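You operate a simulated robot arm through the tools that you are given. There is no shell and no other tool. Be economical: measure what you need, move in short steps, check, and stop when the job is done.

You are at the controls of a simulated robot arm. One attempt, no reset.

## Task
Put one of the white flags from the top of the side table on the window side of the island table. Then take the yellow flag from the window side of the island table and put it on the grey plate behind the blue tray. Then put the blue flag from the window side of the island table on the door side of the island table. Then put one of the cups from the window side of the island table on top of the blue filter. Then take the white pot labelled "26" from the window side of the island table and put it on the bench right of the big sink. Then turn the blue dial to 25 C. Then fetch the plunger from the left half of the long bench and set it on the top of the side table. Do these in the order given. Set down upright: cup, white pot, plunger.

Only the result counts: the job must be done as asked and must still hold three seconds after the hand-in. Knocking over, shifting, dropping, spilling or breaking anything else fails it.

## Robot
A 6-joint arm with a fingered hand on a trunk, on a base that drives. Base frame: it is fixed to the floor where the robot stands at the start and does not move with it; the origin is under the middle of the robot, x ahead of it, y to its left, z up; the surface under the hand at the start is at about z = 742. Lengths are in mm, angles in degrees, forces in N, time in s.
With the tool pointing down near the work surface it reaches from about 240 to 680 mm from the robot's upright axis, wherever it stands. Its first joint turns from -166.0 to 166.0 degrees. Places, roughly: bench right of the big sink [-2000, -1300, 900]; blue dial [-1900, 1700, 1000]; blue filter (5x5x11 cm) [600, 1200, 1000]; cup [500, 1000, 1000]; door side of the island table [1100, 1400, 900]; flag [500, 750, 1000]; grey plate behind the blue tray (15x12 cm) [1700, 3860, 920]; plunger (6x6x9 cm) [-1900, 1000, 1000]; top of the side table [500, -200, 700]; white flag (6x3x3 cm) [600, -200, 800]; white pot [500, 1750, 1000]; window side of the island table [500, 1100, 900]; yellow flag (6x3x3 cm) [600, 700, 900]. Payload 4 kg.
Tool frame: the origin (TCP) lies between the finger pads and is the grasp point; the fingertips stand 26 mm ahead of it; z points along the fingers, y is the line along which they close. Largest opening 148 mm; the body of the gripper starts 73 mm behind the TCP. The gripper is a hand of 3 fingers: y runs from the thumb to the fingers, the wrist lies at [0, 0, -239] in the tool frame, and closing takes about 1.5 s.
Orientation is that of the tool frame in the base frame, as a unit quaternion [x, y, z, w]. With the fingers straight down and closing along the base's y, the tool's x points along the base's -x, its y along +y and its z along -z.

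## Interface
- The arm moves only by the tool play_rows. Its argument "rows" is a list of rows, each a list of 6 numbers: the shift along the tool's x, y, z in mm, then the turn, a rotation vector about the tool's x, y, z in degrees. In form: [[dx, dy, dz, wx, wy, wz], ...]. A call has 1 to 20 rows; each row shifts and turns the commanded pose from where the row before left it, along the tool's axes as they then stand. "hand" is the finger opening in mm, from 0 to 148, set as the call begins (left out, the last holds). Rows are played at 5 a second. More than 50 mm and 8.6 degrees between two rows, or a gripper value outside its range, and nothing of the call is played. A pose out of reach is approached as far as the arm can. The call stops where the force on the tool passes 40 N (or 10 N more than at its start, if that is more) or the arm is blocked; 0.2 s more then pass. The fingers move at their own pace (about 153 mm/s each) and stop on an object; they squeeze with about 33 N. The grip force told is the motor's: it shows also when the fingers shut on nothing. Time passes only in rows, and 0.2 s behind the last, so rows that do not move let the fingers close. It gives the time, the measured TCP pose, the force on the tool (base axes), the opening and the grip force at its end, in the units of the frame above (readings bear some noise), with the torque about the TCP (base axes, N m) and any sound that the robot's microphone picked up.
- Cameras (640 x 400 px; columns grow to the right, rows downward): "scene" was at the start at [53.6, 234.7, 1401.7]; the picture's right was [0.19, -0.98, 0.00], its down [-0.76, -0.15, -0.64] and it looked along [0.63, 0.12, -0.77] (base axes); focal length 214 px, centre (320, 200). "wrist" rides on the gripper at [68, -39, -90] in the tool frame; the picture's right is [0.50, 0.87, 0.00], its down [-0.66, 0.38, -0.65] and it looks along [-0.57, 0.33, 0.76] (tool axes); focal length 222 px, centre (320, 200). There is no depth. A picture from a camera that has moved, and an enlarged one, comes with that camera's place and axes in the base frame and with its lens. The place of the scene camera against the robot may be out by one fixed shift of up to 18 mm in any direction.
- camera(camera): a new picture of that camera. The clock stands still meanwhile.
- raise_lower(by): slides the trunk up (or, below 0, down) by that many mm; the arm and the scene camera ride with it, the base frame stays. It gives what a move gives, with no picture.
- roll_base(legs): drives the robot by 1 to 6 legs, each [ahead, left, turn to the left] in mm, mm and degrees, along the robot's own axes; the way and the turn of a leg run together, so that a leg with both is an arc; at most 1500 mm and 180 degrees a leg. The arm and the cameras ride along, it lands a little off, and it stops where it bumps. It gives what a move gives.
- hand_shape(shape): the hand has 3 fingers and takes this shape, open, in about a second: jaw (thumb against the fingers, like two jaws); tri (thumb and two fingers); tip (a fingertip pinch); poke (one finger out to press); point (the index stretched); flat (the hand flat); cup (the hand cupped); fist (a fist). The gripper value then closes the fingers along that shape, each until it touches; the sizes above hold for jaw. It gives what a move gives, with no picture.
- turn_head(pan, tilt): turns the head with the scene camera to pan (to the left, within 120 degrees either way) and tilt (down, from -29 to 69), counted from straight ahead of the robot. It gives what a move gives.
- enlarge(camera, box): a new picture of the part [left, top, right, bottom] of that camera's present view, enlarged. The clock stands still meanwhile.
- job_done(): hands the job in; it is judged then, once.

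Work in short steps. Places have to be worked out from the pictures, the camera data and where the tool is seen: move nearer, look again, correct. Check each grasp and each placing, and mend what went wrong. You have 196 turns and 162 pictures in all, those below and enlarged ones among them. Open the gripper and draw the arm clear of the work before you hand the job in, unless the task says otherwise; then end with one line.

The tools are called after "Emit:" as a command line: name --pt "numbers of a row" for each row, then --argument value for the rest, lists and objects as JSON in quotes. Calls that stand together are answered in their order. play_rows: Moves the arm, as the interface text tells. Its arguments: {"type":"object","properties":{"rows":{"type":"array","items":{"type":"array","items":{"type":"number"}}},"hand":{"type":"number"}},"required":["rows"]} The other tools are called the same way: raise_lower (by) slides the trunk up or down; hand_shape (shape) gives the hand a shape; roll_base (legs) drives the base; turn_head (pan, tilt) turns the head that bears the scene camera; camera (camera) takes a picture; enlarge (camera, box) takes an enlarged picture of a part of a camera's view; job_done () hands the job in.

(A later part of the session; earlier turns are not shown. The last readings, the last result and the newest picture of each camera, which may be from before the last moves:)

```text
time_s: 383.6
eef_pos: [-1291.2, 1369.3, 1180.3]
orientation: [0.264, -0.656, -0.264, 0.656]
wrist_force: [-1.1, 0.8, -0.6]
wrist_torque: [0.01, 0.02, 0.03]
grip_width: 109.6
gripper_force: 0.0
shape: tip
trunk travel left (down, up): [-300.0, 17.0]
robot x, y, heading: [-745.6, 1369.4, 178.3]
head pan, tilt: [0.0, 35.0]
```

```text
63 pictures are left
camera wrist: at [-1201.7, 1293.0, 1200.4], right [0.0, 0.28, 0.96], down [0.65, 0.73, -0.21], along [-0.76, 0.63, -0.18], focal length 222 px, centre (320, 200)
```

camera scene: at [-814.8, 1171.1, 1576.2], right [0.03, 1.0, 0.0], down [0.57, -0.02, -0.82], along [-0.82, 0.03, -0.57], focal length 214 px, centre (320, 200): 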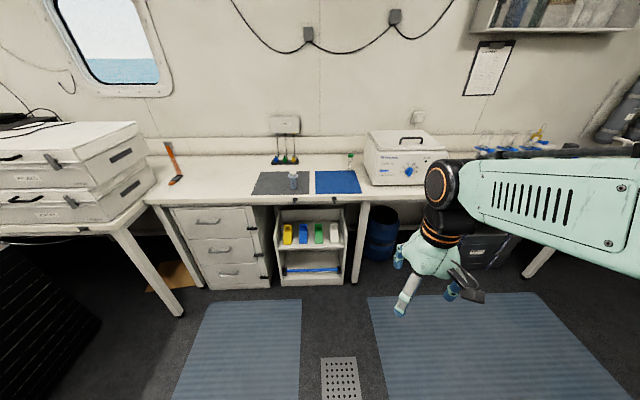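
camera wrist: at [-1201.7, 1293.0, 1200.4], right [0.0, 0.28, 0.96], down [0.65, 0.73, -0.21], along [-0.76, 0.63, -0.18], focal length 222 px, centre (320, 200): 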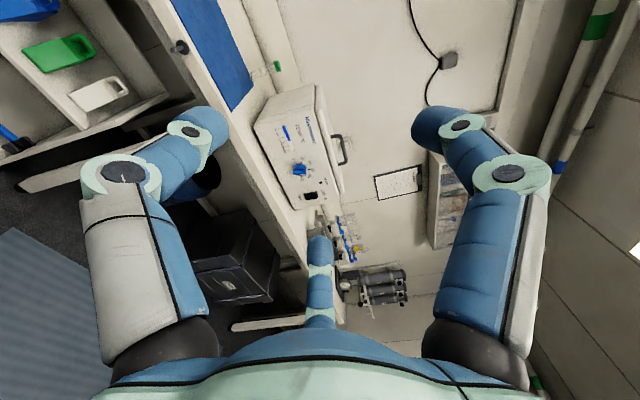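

Good orientation (camera to the side). Drive to face the dial: right 375 and forward 450.

Emit:
roll_base --legs '[[0, -375, 1.8], [450, 0, 0]]'

Emit:
camera --camera "wrist"

Emit:
camera --camera "scene"

```text
time_s: 389.8
eef_pos: [-1736.1, 1750.4, 1179.6]
orientation: [0.266, -0.655, -0.263, 0.656]
wrist_force: [-0.4, 1.1, 0.0]
wrist_torque: [-0.03, -0.01, -0.02]
grip_width: 109.8
gripper_force: 0.1
shape: tip
trunk travel left (down, up): [-300.0, 17.0]
robot x, y, heading: [-1190.8, 1751.9, 178.6]
head pan, tilt: [0.0, 35.0]
```

```text
62 pictures are left
camera wrist: at [-1645.6, 1674.6, 1200.0], right [0.0, 0.28, 0.96], down [0.65, 0.73, -0.21], along [-0.76, 0.62, -0.18], focal length 222 px, centre (320, 200)
```

wrist: 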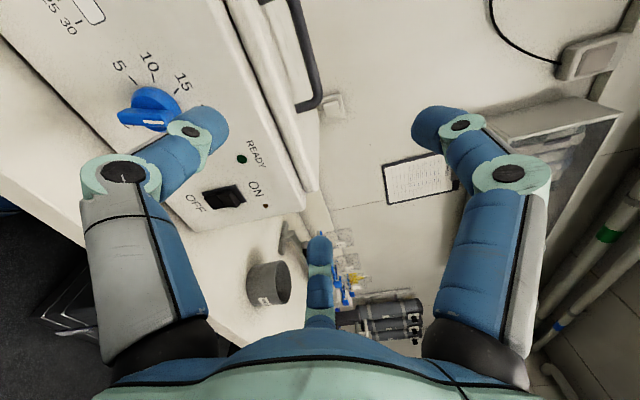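

```text
61 pictures are left
camera scene: at [-1258.2, 1554.9, 1576.2], right [0.03, 1.0, 0.0], down [0.57, -0.01, -0.82], along [-0.82, 0.02, -0.57], focal length 214 px, centre (320, 200)
```

scene: 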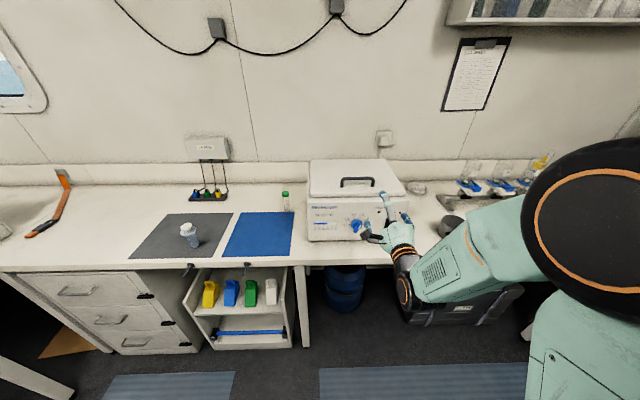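

Lower the hand in front of the dial for a better view.

Emit:
play_rows --pt "-18.2 -33 0 0 0 0" --pt "-18.2 -33 0 0 0 0" --pt "-18.2 -33 0 0 0 0" --pt "-18.2 -33 0 0 0 0" --pt "-18.2 -33 0 0 0 0"

Emit:
camera --camera "wrist"

Emit:
enlarge --camera "scene" --box '[290, 150, 440, 260]'

```text
time_s: 391.0
eef_pos: [-1734.3, 1691.3, 998.9]
orientation: [0.268, -0.654, -0.263, 0.656]
wrist_force: [-0.9, -0.6, -0.4]
wrist_torque: [-0.02, -0.01, 0.01]
grip_width: 109.7
gripper_force: 0.0
shape: tip
trunk travel left (down, up): [-300.0, 17.0]
robot x, y, heading: [-1187.8, 1749.3, 178.6]
head pan, tilt: [0.0, 35.0]
```

```text
60 pictures are left
camera wrist: at [-1645.6, 1615.8, 1018.6], right [0.0, 0.27, 0.96], down [0.65, 0.73, -0.21], along [-0.76, 0.62, -0.18], focal length 222 px, centre (320, 200)
```

wrist: 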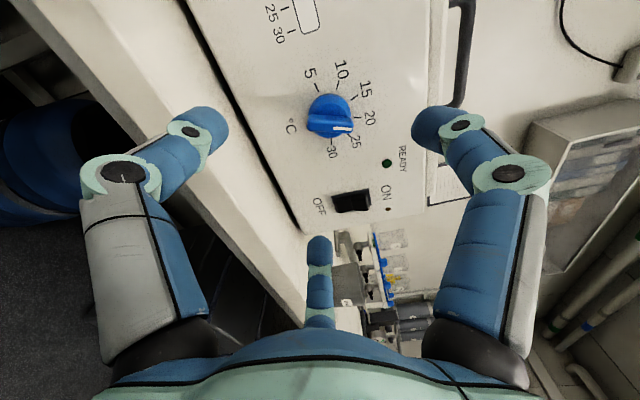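

```text
3.64 times, centred on (365, 205) of scene
camera zoom: at [-1258.3, 1554.3, 1576.2], right [0.03, 1.0, 0.0], down [0.57, -0.01, -0.82], along [-0.82, 0.02, -0.57], focal length 780 px, centre (156, 182)
```

zoom: 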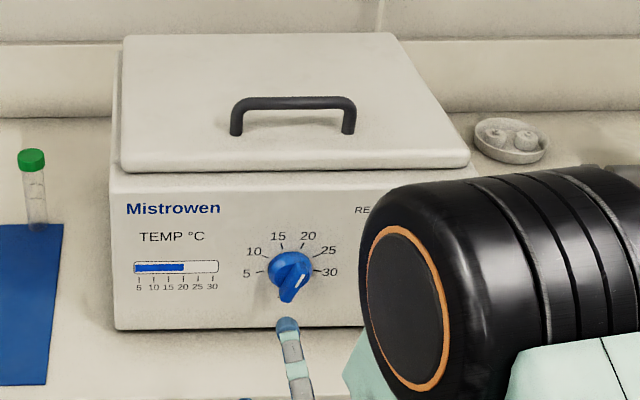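

Emit:
enlarge --camera "wrist" --box '[270, 50, 410, 170]'

```text
3.33 times, centred on (340, 110) of wrist
camera zoom: at [-1645.6, 1615.8, 1018.6], right [0.0, 0.27, 0.96], down [0.65, 0.73, -0.21], along [-0.76, 0.62, -0.18], focal length 740 px, centre (253, 500)
```

zoom: 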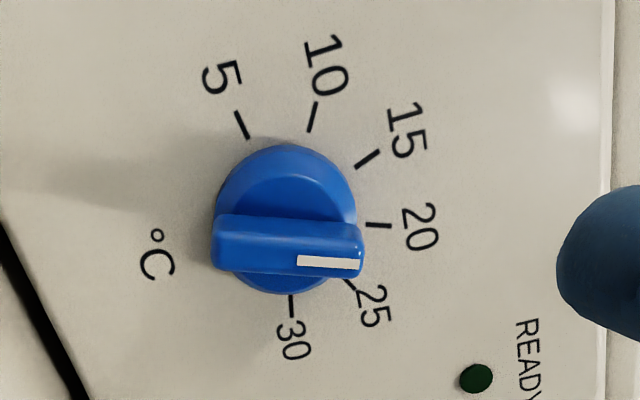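

Geometry: dial axis ≈ (y 1706, z 1005), face x≈-1907; the indicator now points to ~70° (20 °C), 25 °C is 40° clockwise. Center on the axis and advance 100 mm.

Emit:
play_rows --pt "-5.9 14.7 0 0 0 0" --pt "0 0 40 0 0 0" --pt "0 0 40 0 0 0" --pt "0 0 20 0 0 0" --hand 90

Emit:
camera --camera "wrist"

Emit:
camera --camera "scene"

```text
time_s: 392.0
eef_pos: [-1837.0, 1709.6, 1006.0]
orientation: [0.266, -0.655, -0.264, 0.656]
wrist_force: [0.1, -0.7, 0.0]
wrist_torque: [-0.02, 0.01, 0.01]
grip_width: 90.6
gripper_force: 0.1
shape: tip
trunk travel left (down, up): [-300.0, 17.0]
robot x, y, heading: [-1191.7, 1752.1, 178.4]
head pan, tilt: [0.0, 35.0]
```

```text
57 pictures are left
camera wrist: at [-1746.7, 1633.4, 1026.7], right [0.0, 0.27, 0.96], down [0.65, 0.73, -0.21], along [-0.76, 0.62, -0.18], focal length 222 px, centre (320, 200)
```

wrist: 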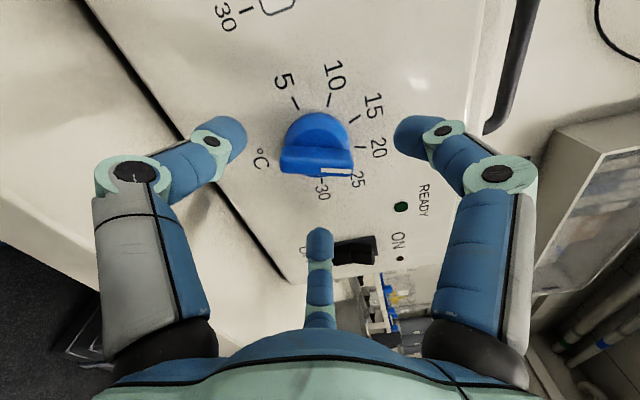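

```text
56 pictures are left
camera scene: at [-1257.9, 1554.7, 1576.2], right [0.03, 1.0, 0.0], down [0.57, -0.01, -0.82], along [-0.82, 0.02, -0.57], focal length 214 px, centre (320, 200)
```

scene: 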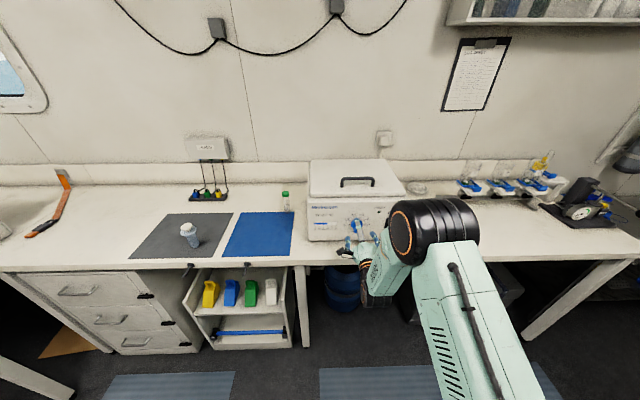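

Fine correction, advance 37 mm and close on the knob.

Emit:
play_rows --pt "-0.8 -2.8 10 0 0 0" --pt "0 0 12 0 0 0" --pt "0 0 10 0 0 0" --pt "0 0 5 0 0 0"

Emit:
camera --camera "wrist"

```text
time_s: 393.0
eef_pos: [-1873.9, 1708.0, 1002.2]
orientation: [0.266, -0.655, -0.263, 0.657]
wrist_force: [0.6, 0.6, 0.0]
wrist_torque: [0.01, -0.05, -0.07]
grip_width: 90.4
gripper_force: 0.1
shape: tip
trunk travel left (down, up): [-300.0, 17.0]
robot x, y, heading: [-1187.4, 1754.5, 178.5]
head pan, tilt: [0.0, 35.0]
```

```text
55 pictures are left
camera wrist: at [-1782.8, 1631.7, 1023.3], right [0.0, 0.28, 0.96], down [0.65, 0.73, -0.21], along [-0.76, 0.62, -0.18], focal length 222 px, centre (320, 200)
```

wrist: 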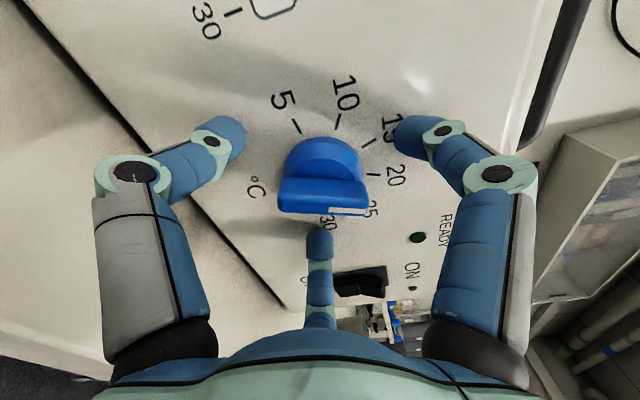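

Well centered. Advance 3 mm more and close.

Emit:
play_rows --pt "0.8 0.8 3 0 0 0"

Emit:
play_rows --pt "0 0 0 0 0 0" --pt "0 0 0 0 0 0" --pt "0 0 0 0 0 0" --pt "0 0 0 0 0 0" --pt "0 0 0 0 0 0" --pt "0 0 0 0 0 0" --hand 25

Emit:
camera --camera "wrist"

```text
time_s: 393.4
eef_pos: [-1873.6, 1707.5, 1003.3]
orientation: [0.268, -0.655, -0.263, 0.656]
wrist_force: [16.0, -0.8, -2.0]
wrist_torque: [-0.05, 0.14, -0.47]
grip_width: 89.7
gripper_force: 0.2
shape: tip
trunk travel left (down, up): [-300.0, 17.0]
robot x, y, heading: [-1192.6, 1750.8, 178.5]
head pan, tilt: [0.0, 35.0]
```

```text
time_s: 394.8
eef_pos: [-1875.0, 1707.1, 1004.5]
orientation: [0.267, -0.655, -0.263, 0.656]
wrist_force: [19.5, -0.3, -5.9]
wrist_torque: [0.09, -0.5, 0.31]
grip_width: 42.7
gripper_force: 32.9
shape: tip
trunk travel left (down, up): [-300.0, 17.0]
robot x, y, heading: [-1191.5, 1751.1, 178.6]
head pan, tilt: [0.0, 35.0]
```

```text
54 pictures are left
camera wrist: at [-1783.9, 1631.3, 1024.9], right [0.0, 0.28, 0.96], down [0.65, 0.73, -0.21], along [-0.76, 0.62, -0.18], focal length 222 px, centre (320, 200)
```

wrist: 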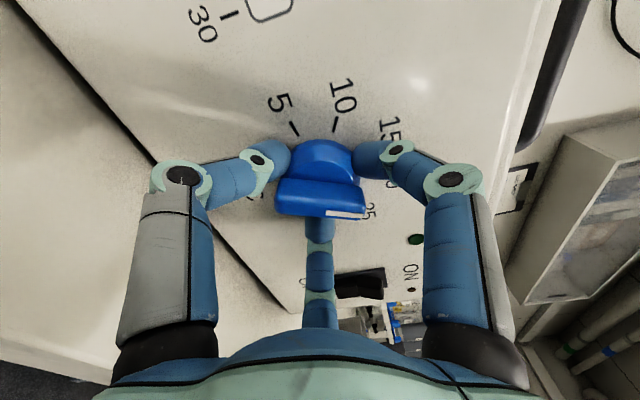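

Gripped (42.7 mm) but pressing the face a bit; back off 2.5 mm and turn 40° clockwise.

Emit:
play_rows --pt "0 0 -2.5 0 0 0" --pt "0 0 0 0 0 5" --pt "0 0 0 0 0 5" --pt "0 0 0 0 0 5" --pt "0 0 0 0 0 5" --pt "0 0 0 0 0 5" --pt "0 0 0 0 0 5" --pt "0 0 0 0 0 5" --pt "0 0 0 0 0 5"

Emit:
camera --camera "wrist"

Emit:
enlarge --camera "scene" --box '[290, 170, 410, 260]'

```text
time_s: 396.8
eef_pos: [-1873.9, 1706.8, 1004.6]
orientation: [0.026, -0.707, -0.022, 0.707]
wrist_force: [-9.6, 0.2, 2.3]
wrist_torque: [0.01, 0.05, -0.01]
grip_width: 42.5
gripper_force: 32.8
shape: tip
trunk travel left (down, up): [-300.0, 17.0]
robot x, y, heading: [-1191.3, 1754.0, 178.6]
head pan, tilt: [0.0, 35.0]
```

```text
53 pictures are left
camera wrist: at [-1783.8, 1662.9, 1068.6], right [-0.01, 0.83, 0.56], down [0.65, 0.43, -0.63], along [-0.76, 0.36, -0.54], focal length 222 px, centre (320, 200)
```

wrist: 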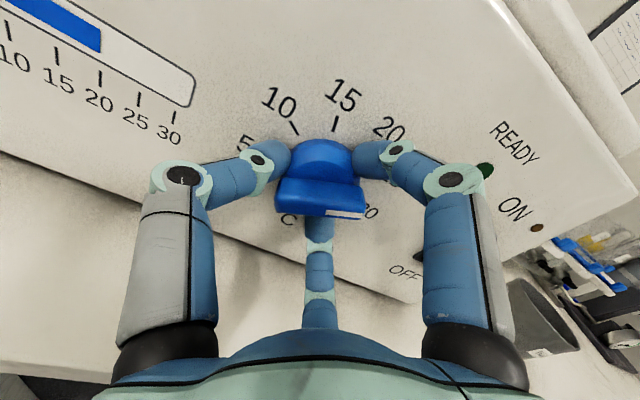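

```text
4.44 times, centred on (350, 215) of scene
camera zoom: at [-1259.4, 1554.9, 1576.3], right [0.03, 1.0, 0.0], down [0.57, -0.01, -0.82], along [-0.82, 0.02, -0.57], focal length 953 px, centre (187, 133)
```

zoom: 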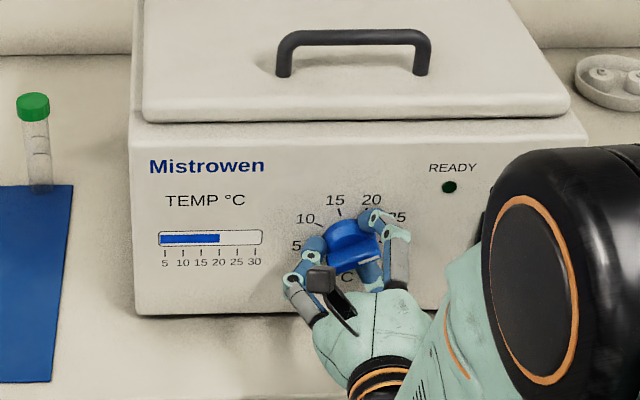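

Knob followed the turn. Release, retreat and check the reading.

Emit:
play_rows --pt "0 0 0 0 0 0" --pt "0 0 0 0 0 0" --pt "0 0 0 0 0 0" --pt "0 0 -20 0 0 0" --pt "0 0 -40 0 0 0" --pt "0 0 -40 0 0 0" --pt "0 0 -40 0 0 0" --hand 90

Emit:
enlarge --camera "wrist" --box '[250, 40, 420, 180]'

Emit:
enlarge --camera "scene" --box '[290, 170, 410, 260]'

```text
time_s: 398.4
eef_pos: [-1730.9, 1709.3, 1006.8]
orientation: [0.027, -0.706, -0.022, 0.707]
wrist_force: [0.2, -0.3, -0.2]
wrist_torque: [-0.01, 0.01, 0.03]
grip_width: 89.5
gripper_force: 0.1
shape: tip
trunk travel left (down, up): [-300.0, 17.0]
robot x, y, heading: [-1190.6, 1753.6, 178.5]
head pan, tilt: [0.0, 35.0]
```

```text
2.86 times, centred on (335, 110) of wrist
camera zoom: at [-1641.2, 1664.6, 1070.4], right [-0.01, 0.83, 0.56], down [0.65, 0.43, -0.63], along [-0.76, 0.36, -0.54], focal length 635 px, centre (277, 457)
```

zoom: 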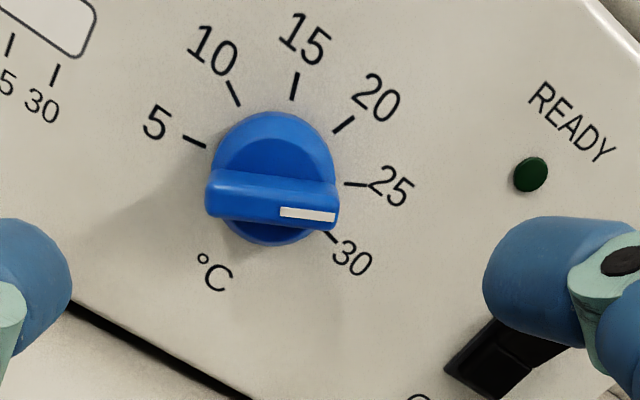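

```text
4.44 times, centred on (350, 215) of scene
camera zoom: at [-1257.3, 1554.8, 1576.2], right [0.03, 1.0, 0.0], down [0.57, -0.01, -0.82], along [-0.82, 0.02, -0.57], focal length 953 px, centre (187, 133)
```

zoom: 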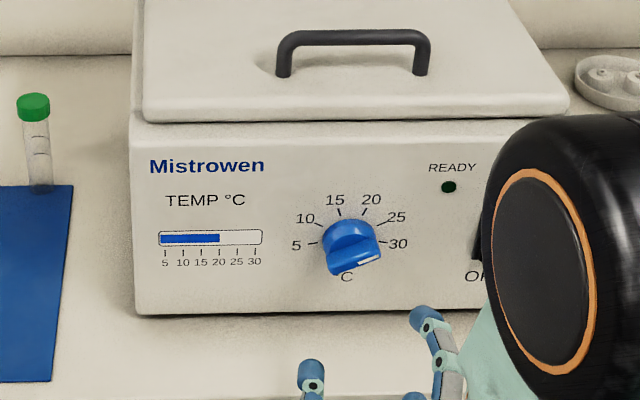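

Indicator is at ≈28–30°, matching the 25 °C tick. Now raise, spin and pitch the hand back to pointing down.

Emit:
play_rows --pt "43 0 -10 0 0 0" --pt "43 0 -10 0 0 0" --pt "43 0 -10 0 0 0" --pt "43 0 -10 0 0 0" --pt "0 0 0 0 0 -8.5" --pt "0 0 0 0 0 -8.5" --pt "0 0 0 0 0 -8.5" --pt "0 0 0 0 0 -8.5" --pt "0 0 0 0 0 -8.5" --pt "0 0 0 0 0 -8.5" --pt "0 0 0 0 0 -8.5" --pt "0 0 0 0 0 -8.5" --pt "0 0 0 0 0 -8.5" --pt "0 0 0 0 0 -8.5" --pt "0 0 0 0 0 -8.5"

Emit:
play_rows --pt "0 0 0 0 0 -8.5" --pt "0 0 0 0 0 -8.5" --pt "0 0 0 0 0 -8.5" --pt "0 0 0 0 0 -8.5" --pt "0 0 0 0 0 -8.5" --pt "0 0 0 0 0 -8.5" --pt "0 0 0 0 0 -8.5" --pt "0 0 0 0 0 -8.5" --pt "0 0 0 0 0 -8.5" --pt "0 0 0 0 0 -6"

Emit:
play_rows --pt "0 0 0 0 8.2 0" --pt "0 0 0 0 8.2 0" --pt "0 0 0 0 8.2 0" --pt "0 0 0 0 8.2 0" --pt "0 0 0 0 8.2 0" --pt "0 0 0 0 8.2 0" --pt "0 0 0 0 8.2 0" --pt "0 0 0 0 8.2 0" --pt "0 0 0 0 8.2 0" --pt "0 0 0 0 8.2 0" --pt "0 0 0 0 8 0"

Emit:
camera --camera "scene"

```text
time_s: 401.6
eef_pos: [-1692.3, 1695.6, 1175.7]
orientation: [0.534, -0.463, -0.531, 0.467]
wrist_force: [0.7, 0.0, 0.2]
wrist_torque: [0.03, 0.03, 0.0]
grip_width: 89.6
gripper_force: 0.0
shape: tip
trunk travel left (down, up): [-300.0, 17.0]
robot x, y, heading: [-1191.0, 1752.1, 178.5]
head pan, tilt: [0.0, 35.0]
```

```text
time_s: 403.8
eef_pos: [-1692.7, 1696.6, 1175.4]
orientation: [0.707, 0.003, -0.707, 0.001]
wrist_force: [0.8, 0.5, 0.4]
wrist_torque: [-0.04, 0.02, 0.0]
grip_width: 89.5
gripper_force: 0.1
shape: tip
trunk travel left (down, up): [-300.0, 17.0]
robot x, y, heading: [-1191.4, 1753.4, 178.5]
head pan, tilt: [0.0, 35.0]
```

```text
time_s: 406.2
eef_pos: [-1700.4, 1671.9, 1164.9]
orientation: [0.988, 0.036, -0.141, 0.042]
wrist_force: [0.0, -0.8, 0.6]
wrist_torque: [0.0, -0.03, 0.03]
grip_width: 89.7
gripper_force: 0.1
shape: tip
out of reach, approached as far as the arm can: row 5, 6, 7, 8
trunk travel left (down, up): [-300.0, 17.0]
robot x, y, heading: [-1194.2, 1753.7, 178.5]
head pan, tilt: [0.0, 35.0]
```

```text
49 pictures are left
camera scene: at [-1259.0, 1554.8, 1576.2], right [0.03, 1.0, 0.0], down [0.57, -0.01, -0.82], along [-0.82, 0.02, -0.57], focal length 214 px, centre (320, 200)
```

scene: 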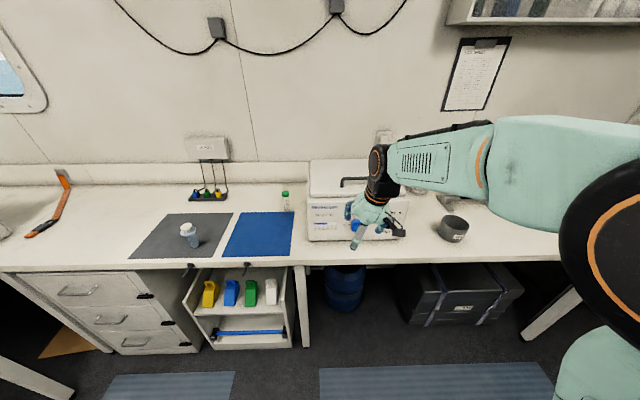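

The arm lagged through a singular spot; let it settle while rising slightly.

Emit:
play_rows --pt "0 0 -5 0 0 0" --pt "0 0 -5 0 0 0" --pt "0 0 0 0 0 0"

```text
time_s: 407.0
eef_pos: [-1697.1, 1672.6, 1176.4]
orientation: [0.988, 0.036, -0.142, 0.043]
wrist_force: [0.2, 0.3, 0.4]
wrist_torque: [0.01, -0.01, -0.01]
grip_width: 89.7
gripper_force: 0.0
shape: tip
trunk travel left (down, up): [-300.0, 17.0]
robot x, y, heading: [-1190.8, 1753.7, 178.5]
head pan, tilt: [0.0, 35.0]
```

Level the remaining tilt (~17°).

Emit:
play_rows --pt "0 0 -5 1.4 5.5 0" --pt "0 0 0 1.4 5.5 0" --pt "0 0 0 1.4 5.5 0"

```text
time_s: 407.8
eef_pos: [-1695.6, 1673.3, 1181.9]
orientation: [0.999, 0.035, 0.001, 0.001]
wrist_force: [0.0, -0.2, 0.6]
wrist_torque: [0.02, 0.0, -0.01]
grip_width: 89.6
gripper_force: 0.2
shape: tip
trunk travel left (down, up): [-300.0, 17.0]
robot x, y, heading: [-1191.4, 1752.0, 178.6]
head pan, tilt: [0.0, 35.0]
```

Level now. Drive left to the plunger near (-1921,1033).

Emit:
roll_base --legs '[[0, 700, 1.4], [110, 0, 0]]'

Emit:
camera --camera "wrist"

Emit:
camera --camera "scene"

```text
time_s: 415.1
eef_pos: [-1812.3, 969.3, 1182.0]
orientation: [0.999, 0.048, 0.0, 0.001]
wrist_force: [-0.6, -0.2, -0.3]
wrist_torque: [0.02, -0.01, 0.0]
grip_width: 89.5
gripper_force: 0.1
shape: tip
trunk travel left (down, up): [-300.0, 17.0]
robot x, y, heading: [-1311.3, 1063.3, 179.9]
head pan, tilt: [0.0, 35.0]
```

```text
48 pictures are left
camera wrist: at [-1749.7, 1014.2, 1270.9], right [0.58, -0.81, 0.0], down [-0.62, -0.44, 0.65], along [-0.53, -0.38, -0.76], focal length 222 px, centre (320, 200)
```

wrist: 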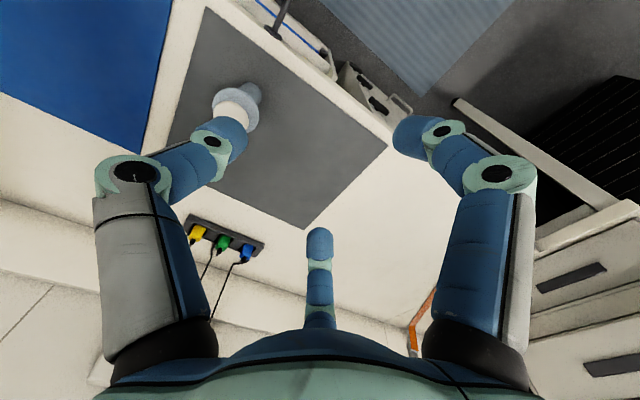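

```text
47 pictures are left
camera scene: at [-1372.3, 862.2, 1576.1], right [0.0, 1.0, 0.0], down [0.57, 0.0, -0.82], along [-0.82, 0.0, -0.57], focal length 214 px, centre (320, 200)
```

scene: 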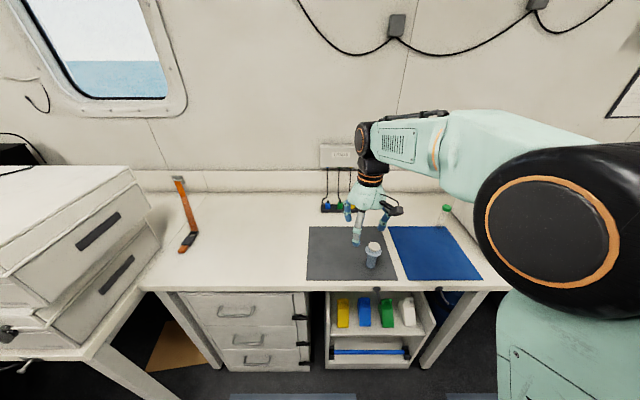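

Plunger at about (-1887,1046). Move above it for a close look.

Emit:
play_rows --pt "-13.7 -25 20 0 0 0" --pt "-13.7 -25 20 0 0 0" --pt "-13.7 -25 20 0 0 0" --hand 110

Emit:
camera --camera "wrist"

Emit:
enlarge --camera "scene" --box '[330, 200, 420, 290]'

```text
time_s: 415.9
eef_pos: [-1860.0, 1042.1, 1120.8]
orientation: [0.999, 0.048, 0.0, 0.0]
wrist_force: [0.0, 0.4, 0.7]
wrist_torque: [-0.01, -0.01, 0.0]
grip_width: 109.7
gripper_force: 0.1
shape: tip
trunk travel left (down, up): [-300.0, 17.0]
robot x, y, heading: [-1310.6, 1060.9, 179.9]
head pan, tilt: [0.0, 35.0]
```

```text
46 pictures are left
camera wrist: at [-1797.6, 1085.4, 1210.9], right [0.58, -0.81, 0.0], down [-0.62, -0.44, 0.65], along [-0.53, -0.38, -0.76], focal length 222 px, centre (320, 200)
```

wrist: 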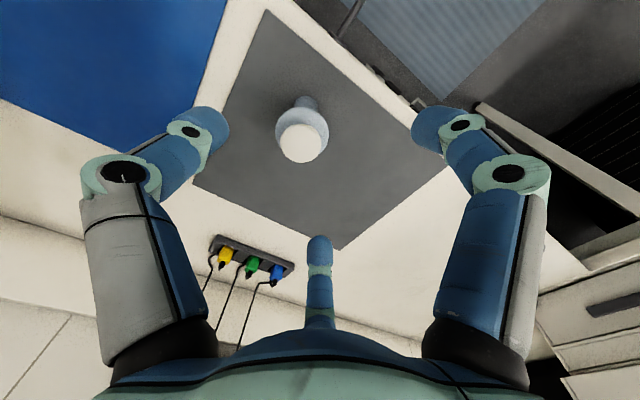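

```text
4.44 times, centred on (375, 245) of scene
camera zoom: at [-1372.6, 862.9, 1576.3], right [0.0, 1.0, 0.0], down [0.57, 0.0, -0.82], along [-0.82, 0.0, -0.57], focal length 953 px, centre (76, 0)
```

zoom: 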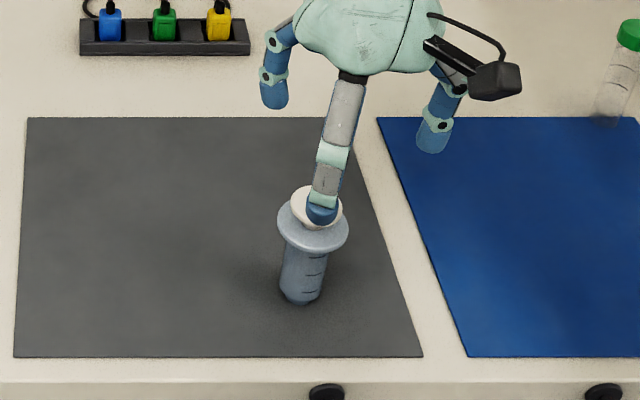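

Fingers will grip the barrel beneath the flange. Center above it at z≈1060 and look again.

Emit:
play_rows --pt "-14 -2 10 0 0 0" --pt "-14 -2 20 0 0 0" --pt "0 0 20 0 0 0"

Emit:
camera --camera "wrist"

```text
time_s: 416.7
eef_pos: [-1887.0, 1039.8, 1070.2]
orientation: [0.999, 0.049, 0.0, 0.001]
wrist_force: [0.3, 0.0, 0.1]
wrist_torque: [0.01, -0.03, 0.01]
grip_width: 109.6
gripper_force: 0.1
shape: tip
trunk travel left (down, up): [-300.0, 17.0]
robot x, y, heading: [-1311.5, 1060.6, 180.1]
head pan, tilt: [0.0, 35.0]
```

```text
44 pictures are left
camera wrist: at [-1824.8, 1084.6, 1159.9], right [0.58, -0.81, 0.0], down [-0.62, -0.44, 0.65], along [-0.53, -0.38, -0.76], focal length 222 px, centre (320, 200)
```

wrist: 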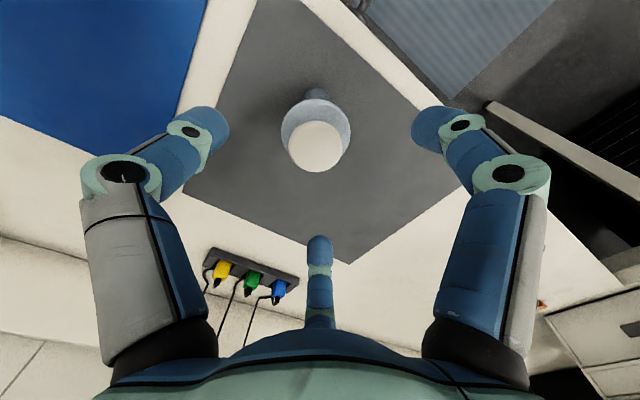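

Axis at about (-1889,1042.5), top z≈1005. Descend to ~957 and check.

Emit:
play_rows --pt "-1.7 -2.7 20 0 0 0" --pt "0 0 30 0 0 0" --pt "0 0 30 0 0 0" --pt "0 0 20 0 0 0" --pt "0 0 13 0 0 0"

Emit:
camera --camera "wrist"

Emit:
enlarge --camera "scene" --box '[330, 200, 420, 290]'

```text
time_s: 417.9
eef_pos: [-1891.0, 1043.6, 958.3]
orientation: [0.999, 0.049, -0.001, 0.001]
wrist_force: [-0.6, -0.1, -0.6]
wrist_torque: [-0.03, 0.01, 0.0]
grip_width: 109.8
gripper_force: 0.1
shape: tip
trunk travel left (down, up): [-300.0, 17.0]
robot x, y, heading: [-1310.3, 1064.4, 179.7]
head pan, tilt: [0.0, 35.0]
```

```text
43 pictures are left
camera wrist: at [-1828.2, 1088.2, 1048.2], right [0.58, -0.81, 0.0], down [-0.62, -0.44, 0.65], along [-0.53, -0.38, -0.76], focal length 222 px, centre (320, 200)
```

wrist: 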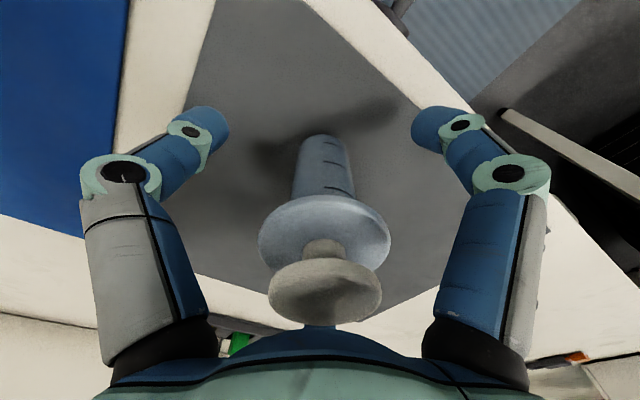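

```text
4.44 times, centred on (375, 245) of scene
camera zoom: at [-1372.1, 862.2, 1576.3], right [0.0, 1.0, 0.0], down [0.57, 0.0, -0.82], along [-0.82, 0.0, -0.57], focal length 953 px, centre (76, 0)
```

zoom: 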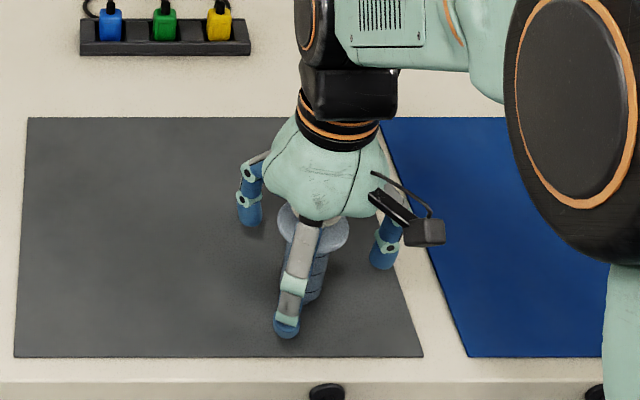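

Good geometry. Small correction, lower 5 mm, and grip.

Emit:
play_rows --pt "1.3 2.2 5 0 0 0"

Emit:
play_rows --pt "0 0 0 0 0 0" --pt "0 0 0 0 0 0" --pt "0 0 0 0 0 0" --pt "0 0 0 0 0 0" --pt "0 0 0 0 0 0" --pt "0 0 0 0 0 0" --hand 20

Emit:
camera --camera "wrist"

```text
time_s: 418.3
eef_pos: [-1889.6, 1039.9, 955.1]
orientation: [0.999, 0.048, 0.0, 0.001]
wrist_force: [-1.2, -0.5, -0.1]
wrist_torque: [0.02, 0.01, 0.0]
grip_width: 109.7
gripper_force: 0.1
shape: tip
trunk travel left (down, up): [-300.0, 17.0]
robot x, y, heading: [-1312.9, 1062.0, 180.1]
head pan, tilt: [0.0, 35.0]
```

```text
time_s: 419.7
eef_pos: [-1890.2, 1042.1, 955.5]
orientation: [0.999, 0.049, 0.0, 0.001]
wrist_force: [0.0, -0.4, -0.5]
wrist_torque: [0.03, -0.01, -0.03]
grip_width: 26.5
gripper_force: 32.5
shape: tip
trunk travel left (down, up): [-300.0, 17.0]
robot x, y, heading: [-1312.9, 1059.7, 180.2]
head pan, tilt: [0.0, 35.0]
```

```text
41 pictures are left
camera wrist: at [-1826.9, 1085.9, 1043.5], right [0.58, -0.81, 0.0], down [-0.62, -0.44, 0.65], along [-0.53, -0.38, -0.76], focal length 222 px, centre (320, 200)
```

wrist: 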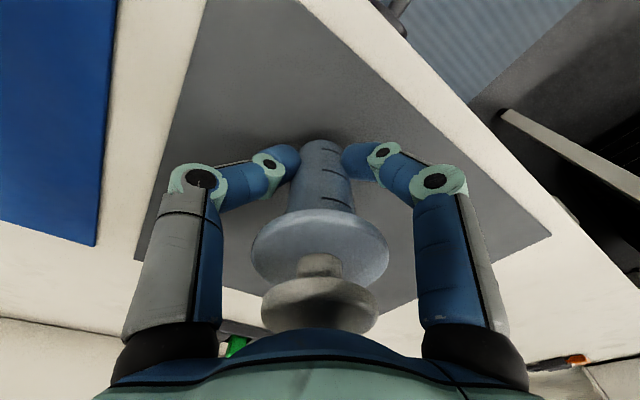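

Gripped. Lift and retract.

Emit:
play_rows --pt "0 0 -15 0 0 0" --pt "0 0 -35 0 0 0" --pt "0 0 -45 0 0 0" --pt "0 0 -45 0 0 0" --pt "0 0 -45 0 0 0" --pt "0 0 -45 0 0 0" --pt "40 4 0 0 0 0" --pt "40 4 0 0 0 0" --pt "40 4 0 0 0 0" --pt "40 4 0 0 0 0" --pt "40 4 0 0 0 0" --pt "40 4 0 0 0 0"

Emit:
camera --camera "wrist"

```text
time_s: 422.3
eef_pos: [-1645.2, 1043.6, 1187.3]
orientation: [0.999, 0.048, -0.001, 0.001]
wrist_force: [0.3, 0.5, -0.5]
wrist_torque: [-0.01, 0.0, -0.01]
grip_width: 26.9
gripper_force: 32.9
shape: tip
trunk travel left (down, up): [-300.0, 17.0]
robot x, y, heading: [-1311.6, 1062.9, 180.1]
head pan, tilt: [0.0, 35.0]
```

```text
40 pictures are left
camera wrist: at [-1581.4, 1088.3, 1276.9], right [0.58, -0.81, 0.0], down [-0.61, -0.44, 0.66], along [-0.53, -0.38, -0.76], focal length 222 px, centre (320, 200)
```

wrist: 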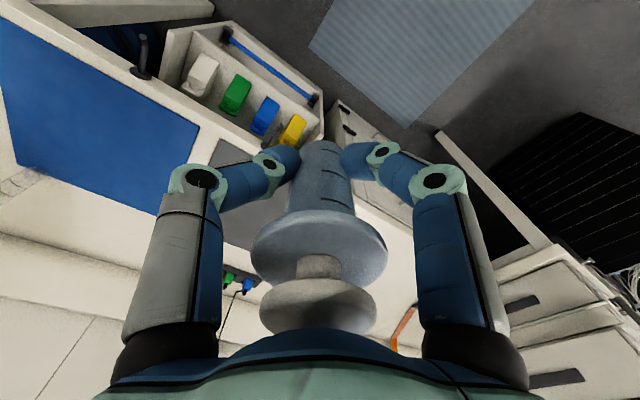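

Plunger held upright. Drive back to the starting station in front of the side table.

Emit:
roll_base --legs '[[-600, 0, 0], [0, 0, 180], [0, -1040, 0]]'

Emit:
turn_head --pan 0 --tilt 40

Emit:
camera --camera "scene"

```text
time_s: 442.1
eef_pos: [-430.5, 13.4, 1188.1]
orientation: [-0.01, 1.0, 0.001, 0.0]
wrist_force: [0.3, -0.4, -0.6]
wrist_torque: [0.0, 0.04, -0.03]
grip_width: 26.5
gripper_force: 33.4
shape: tip
trunk travel left (down, up): [-300.0, 17.0]
robot x, y, heading: [-766.9, 23.5, -4.6]
head pan, tilt: [0.0, 35.0]
```

```text
time_s: 442.7
eef_pos: [-430.8, 12.9, 1187.6]
orientation: [-0.01, 1.0, 0.001, 0.0]
wrist_force: [-0.1, 0.0, 0.5]
wrist_torque: [-0.01, -0.01, 0.02]
grip_width: 26.4
gripper_force: 33.2
shape: tip
trunk travel left (down, up): [-300.0, 17.0]
robot x, y, heading: [-769.5, 19.3, -4.3]
head pan, tilt: [0.0, 40.0]
```

```text
39 pictures are left
camera scene: at [-700.4, 236.0, 1568.7], right [-0.08, -1.0, 0.0], down [-0.64, 0.05, -0.77], along [0.76, -0.06, -0.64], focal length 214 px, centre (320, 200)
```

scene: 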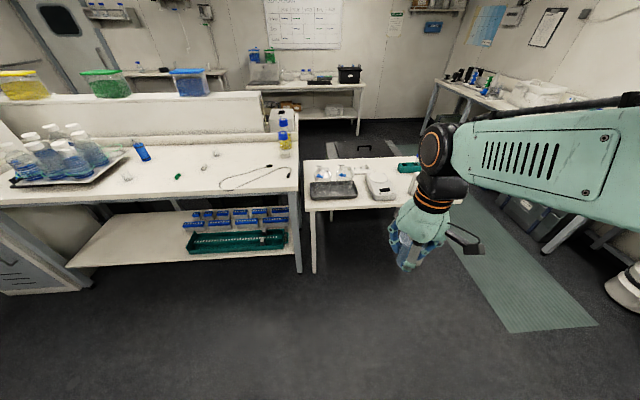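

Straighten and drive forward to the start station.

Emit:
roll_base --legs '[[0, 0, 4.3], [0, -20, 0], [740, 0, 0]]'

Emit:
turn_head --pan 0 --tilt 50

Emit:
camera --camera "scene"

```text
time_s: 447.6
eef_pos: [292.6, 21.0, 1188.6]
orientation: [-0.052, 0.999, 0.0, 0.0]
wrist_force: [-0.4, -0.4, -0.6]
wrist_torque: [0.0, 0.01, 0.01]
grip_width: 26.4
gripper_force: 33.4
shape: tip
trunk travel left (down, up): [-300.0, 17.0]
robot x, y, heading: [-39.8, 6.5, 0.3]
head pan, tilt: [0.0, 40.0]
```

```text
time_s: 448.3
eef_pos: [292.8, 22.1, 1187.5]
orientation: [-0.052, 0.999, 0.001, 0.0]
wrist_force: [-0.4, -0.5, 0.7]
wrist_torque: [0.0, 0.01, -0.02]
grip_width: 26.2
gripper_force: 32.7
shape: tip
trunk travel left (down, up): [-300.0, 17.0]
robot x, y, heading: [-44.8, 3.3, 0.4]
head pan, tilt: [0.0, 50.0]
```

```text
38 pictures are left
camera scene: at [-1.0, 222.4, 1554.6], right [0.0, -1.0, 0.0], down [-0.77, 0.0, -0.64], along [0.64, 0.0, -0.77], focal length 214 px, centre (320, 200)
```

scene: 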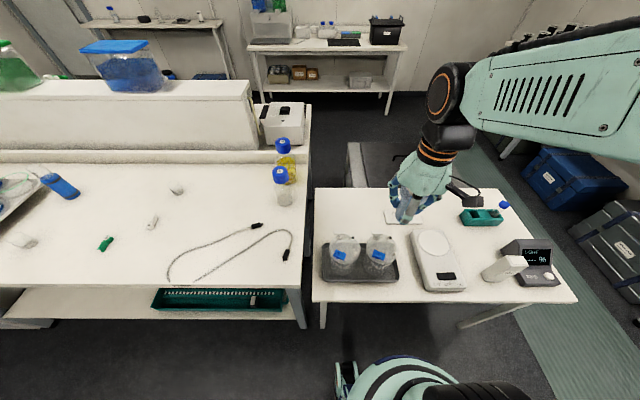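

Drive 30 forward, extend over the free area at (595,60), then lower the trunk.

Emit:
roll_base --legs '[[32, 0, 0]]'

Emit:
play_rows --pt "-39 1.3 0 0 0 0" --pt "-39 1.3 0 0 0 0" --pt "-39 1.3 0 0 0 0" --pt "-39 1.3 0 0 0 0" --pt "-39 1.3 0 0 0 0" --pt "-39 1.3 0 0 0 0" --pt "-39 1.3 0 0 0 0"

Emit:
raise_lower --by -150

Emit:
camera --camera "wrist"

Emit:
camera --camera "scene"

```text
time_s: 449.2
eef_pos: [323.8, 22.9, 1187.2]
orientation: [-0.052, 0.999, 0.0, 0.0]
wrist_force: [-0.5, 0.0, 0.0]
wrist_torque: [0.05, 0.03, 0.0]
grip_width: 26.4
gripper_force: 32.9
shape: tip
trunk travel left (down, up): [-300.0, 17.0]
robot x, y, heading: [-10.6, 1.0, -0.0]
head pan, tilt: [0.0, 50.0]
```

```text
time_s: 450.8
eef_pos: [593.1, 59.6, 1186.4]
orientation: [-0.051, 0.999, 0.001, -0.001]
wrist_force: [-0.7, 0.4, 0.3]
wrist_torque: [0.01, -0.01, -0.01]
grip_width: 26.5
gripper_force: 32.8
shape: tip
trunk travel left (down, up): [-300.0, 17.0]
robot x, y, heading: [-14.8, 4.4, 0.6]
head pan, tilt: [0.0, 50.0]
```

```text
time_s: 452.5
eef_pos: [594.0, 59.7, 1037.2]
orientation: [-0.051, 0.999, 0.001, -0.001]
wrist_force: [0.1, 0.5, -0.3]
wrist_torque: [-0.05, 0.04, -0.02]
grip_width: 26.4
gripper_force: 33.3
shape: tip
trunk travel left (down, up): [-150.0, 167.0]
robot x, y, heading: [-14.5, 0.5, 0.2]
head pan, tilt: [0.0, 50.0]
```

```text
37 pictures are left
camera wrist: at [530.8, 12.4, 1127.2], right [-0.59, 0.81, 0.0], down [0.61, 0.44, 0.65], along [0.53, 0.38, -0.76], focal length 222 px, centre (320, 200)
```

wrist: 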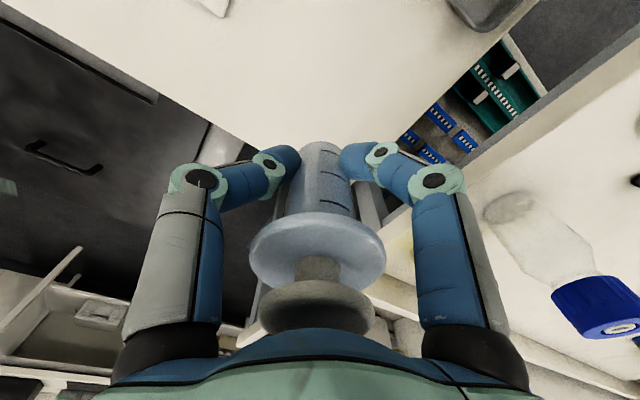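

```text
36 pictures are left
camera scene: at [41.7, 222.6, 1402.2], right [0.0, -1.0, 0.0], down [-0.77, 0.0, -0.64], along [0.64, 0.0, -0.77], focal length 214 px, centre (320, 200)
```

scene: 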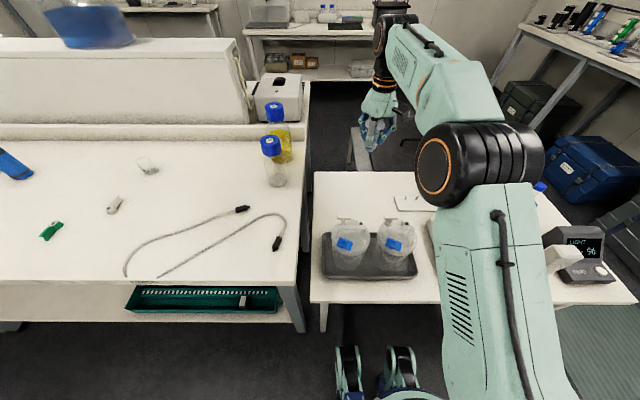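

Target below is clear table. Descend to ~825.

Emit:
play_rows --pt "0 0 45 0 0 0" --pt "0 0 45 0 0 0" --pt "0 0 45 0 0 0" --pt "0 0 40 0 0 0" --pt "0 0 25 0 0 0" --pt "0 0 10 0 0 0"

Emit:
camera --camera "wrist"

Emit:
enlarge --camera "scene" --box '[310, 110, 450, 250]'

```text
time_s: 453.9
eef_pos: [595.6, 62.9, 827.4]
orientation: [-0.051, 0.999, 0.001, 0.0]
wrist_force: [-0.4, -0.2, -1.2]
wrist_torque: [0.0, 0.05, -0.04]
grip_width: 26.3
gripper_force: 32.7
shape: tip
trunk travel left (down, up): [-150.0, 167.0]
robot x, y, heading: [-12.3, 3.3, 0.2]
head pan, tilt: [0.0, 50.0]
```

```text
35 pictures are left
camera wrist: at [530.4, 13.8, 916.9], right [-0.59, 0.81, 0.0], down [0.61, 0.44, 0.65], along [0.53, 0.38, -0.76], focal length 222 px, centre (320, 200)
```

wrist: 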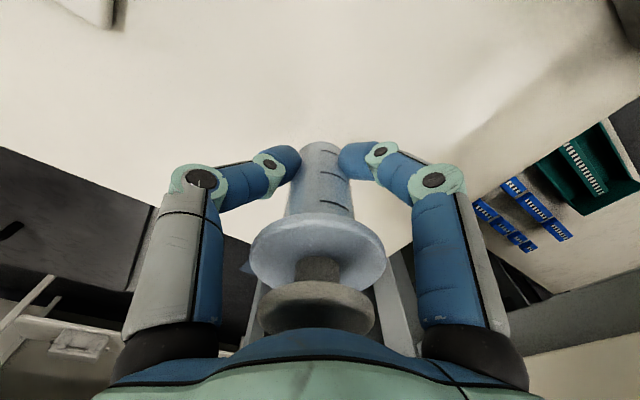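

```text
2.86 times, centred on (380, 180) of scene
camera zoom: at [41.7, 222.6, 1402.2], right [0.0, -1.0, 0.0], down [-0.77, 0.0, -0.64], along [0.64, 0.0, -0.77], focal length 613 px, centre (149, 257)
```

zoom: 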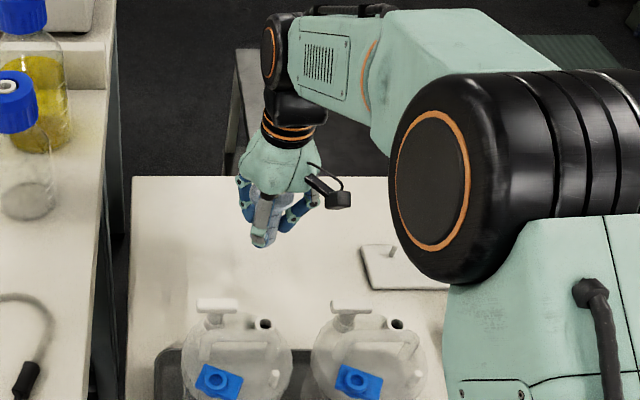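

Lower in small steps to contact.

Emit:
play_rows --pt "0 0 7 0 0 0" --pt "0 0 6 0 0 0" --pt "0 0 5 0 0 0"

Emit:
play_rows --pt "0 0 3 0 0 0" --pt "0 0 2 0 0 0"

```text
time_s: 454.7
eef_pos: [595.0, 60.1, 809.2]
orientation: [-0.051, 0.999, 0.0, 0.0]
wrist_force: [-0.4, 0.2, -0.3]
wrist_torque: [0.0, -0.02, 0.0]
grip_width: 26.3
gripper_force: 33.4
shape: tip
trunk travel left (down, up): [-150.0, 167.0]
robot x, y, heading: [-11.5, 4.0, 0.3]
head pan, tilt: [0.0, 50.0]
```

```text
time_s: 455.3
eef_pos: [592.3, 59.6, 803.9]
orientation: [-0.051, 0.999, 0.001, 0.0]
wrist_force: [0.4, 0.4, 0.0]
wrist_torque: [0.03, -0.01, 0.0]
grip_width: 26.2
gripper_force: 33.4
shape: tip
trunk travel left (down, up): [-150.0, 167.0]
robot x, y, heading: [-17.6, 1.6, 0.4]
head pan, tilt: [0.0, 50.0]
```

Emit:
play_rows --pt "0 0 2 0 0 0" --pt "0 0 1.5 0 0 0"

```text
time_s: 455.9
eef_pos: [594.1, 60.2, 800.1]
orientation: [-0.052, 0.999, 0.001, 0.0]
wrist_force: [-0.6, -0.4, -0.3]
wrist_torque: [0.04, 0.04, -0.02]
grip_width: 26.4
gripper_force: 33.4
shape: tip
trunk travel left (down, up): [-150.0, 167.0]
robot x, y, heading: [-17.3, 4.9, 0.4]
head pan, tilt: [0.0, 50.0]
```

Emit:
play_rows --pt "0 0 1.5 0 0 0" --pt "0 0 1.5 0 0 0"

```text
time_s: 456.5
eef_pos: [594.1, 61.2, 795.4]
orientation: [-0.051, 0.999, 0.001, 0.0]
wrist_force: [-0.9, 0.0, 0.0]
wrist_torque: [-0.02, -0.03, -0.03]
grip_width: 26.2
gripper_force: 32.8
shape: tip
trunk travel left (down, up): [-150.0, 167.0]
robot x, y, heading: [-11.5, 1.0, 0.2]
head pan, tilt: [0.0, 50.0]
```

Emit:
play_rows --pt "0 0 1.5 0 0 0" --pt "0 0 1.5 0 0 0"

Emit:
enlarge --camera "wrist" --box '[250, 110, 400, 230]'

```text
time_s: 457.1
eef_pos: [594.3, 60.1, 795.2]
orientation: [-0.051, 0.999, 0.001, 0.0]
wrist_force: [-0.5, 0.0, -0.1]
wrist_torque: [-0.02, -0.05, -0.02]
grip_width: 26.4
gripper_force: 33.2
shape: tip
trunk travel left (down, up): [-150.0, 167.0]
robot x, y, heading: [-14.9, 2.0, 0.5]
head pan, tilt: [0.0, 50.0]
```

```text
3.33 times, centred on (325, 170) of wrist
camera zoom: at [530.5, 12.8, 884.1], right [-0.59, 0.81, 0.0], down [0.61, 0.44, 0.65], along [0.53, 0.38, -0.76], focal length 740 px, centre (303, 300)
```

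zoom: 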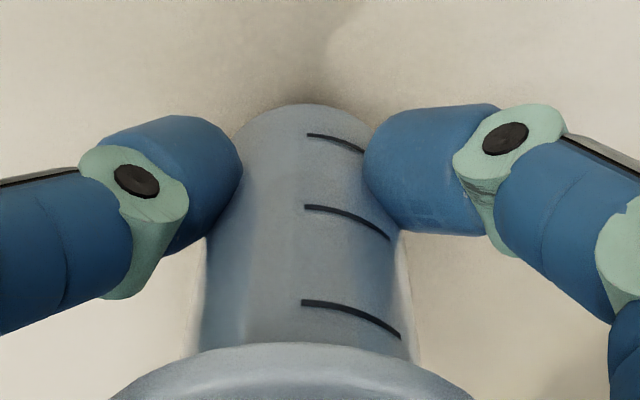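

Emit:
play_rows --pt "0 0 1.5 0 0 0" --pt "0 0 1.5 0 0 0"

Emit:
play_rows --pt "0 0 1.5 0 0 0"

```text
time_s: 457.7
eef_pos: [592.3, 59.2, 791.5]
orientation: [-0.051, 0.999, 0.002, 0.001]
wrist_force: [0.7, 0.0, 0.5]
wrist_torque: [0.0, 0.0, -0.01]
grip_width: 26.4
gripper_force: 33.4
shape: tip
trunk travel left (down, up): [-150.0, 167.0]
robot x, y, heading: [-11.7, 2.4, 0.1]
head pan, tilt: [0.0, 50.0]
```

```text
time_s: 458.1
eef_pos: [594.4, 59.0, 789.8]
orientation: [-0.051, 0.999, 0.001, 0.0]
wrist_force: [0.5, 0.6, -0.6]
wrist_torque: [-0.03, 0.0, -0.01]
grip_width: 26.2
gripper_force: 32.7
shape: tip
trunk travel left (down, up): [-150.0, 167.0]
robot x, y, heading: [-12.2, 1.9, 0.1]
head pan, tilt: [0.0, 50.0]
```

Emit:
camera --camera "wrist"

Emit:
enlarge --camera "scene" --box '[350, 150, 420, 210]'

```text
32 pictures are left
camera wrist: at [530.0, 12.3, 879.7], right [-0.59, 0.81, 0.0], down [0.61, 0.44, 0.65], along [0.53, 0.38, -0.76], focal length 222 px, centre (320, 200)
```

wrist: 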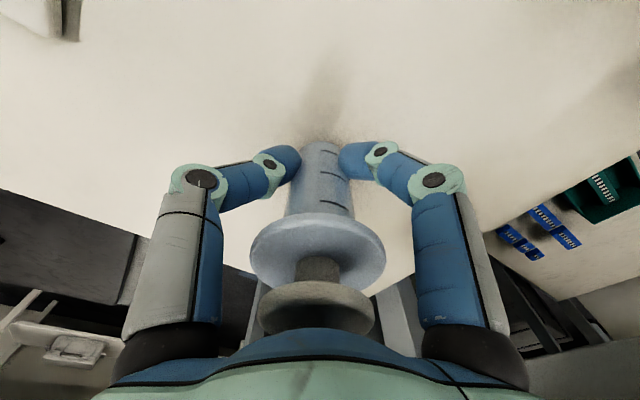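

```text
6.67 times, centred on (385, 180) of scene
camera zoom: at [41.7, 222.6, 1402.2], right [0.0, -1.0, 0.0], down [-0.77, 0.0, -0.64], along [0.64, 0.0, -0.77], focal length 1430 px, centre (-113, 333)
```

zoom: 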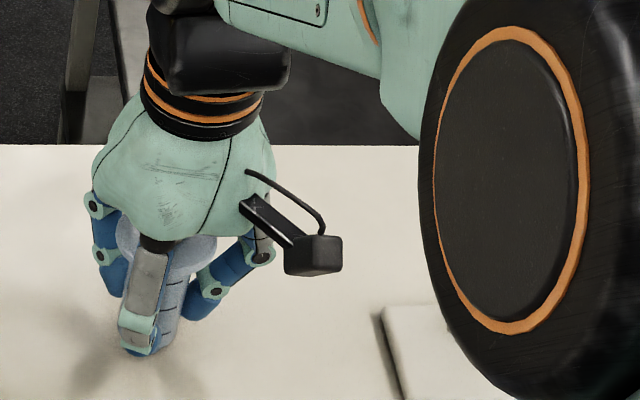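

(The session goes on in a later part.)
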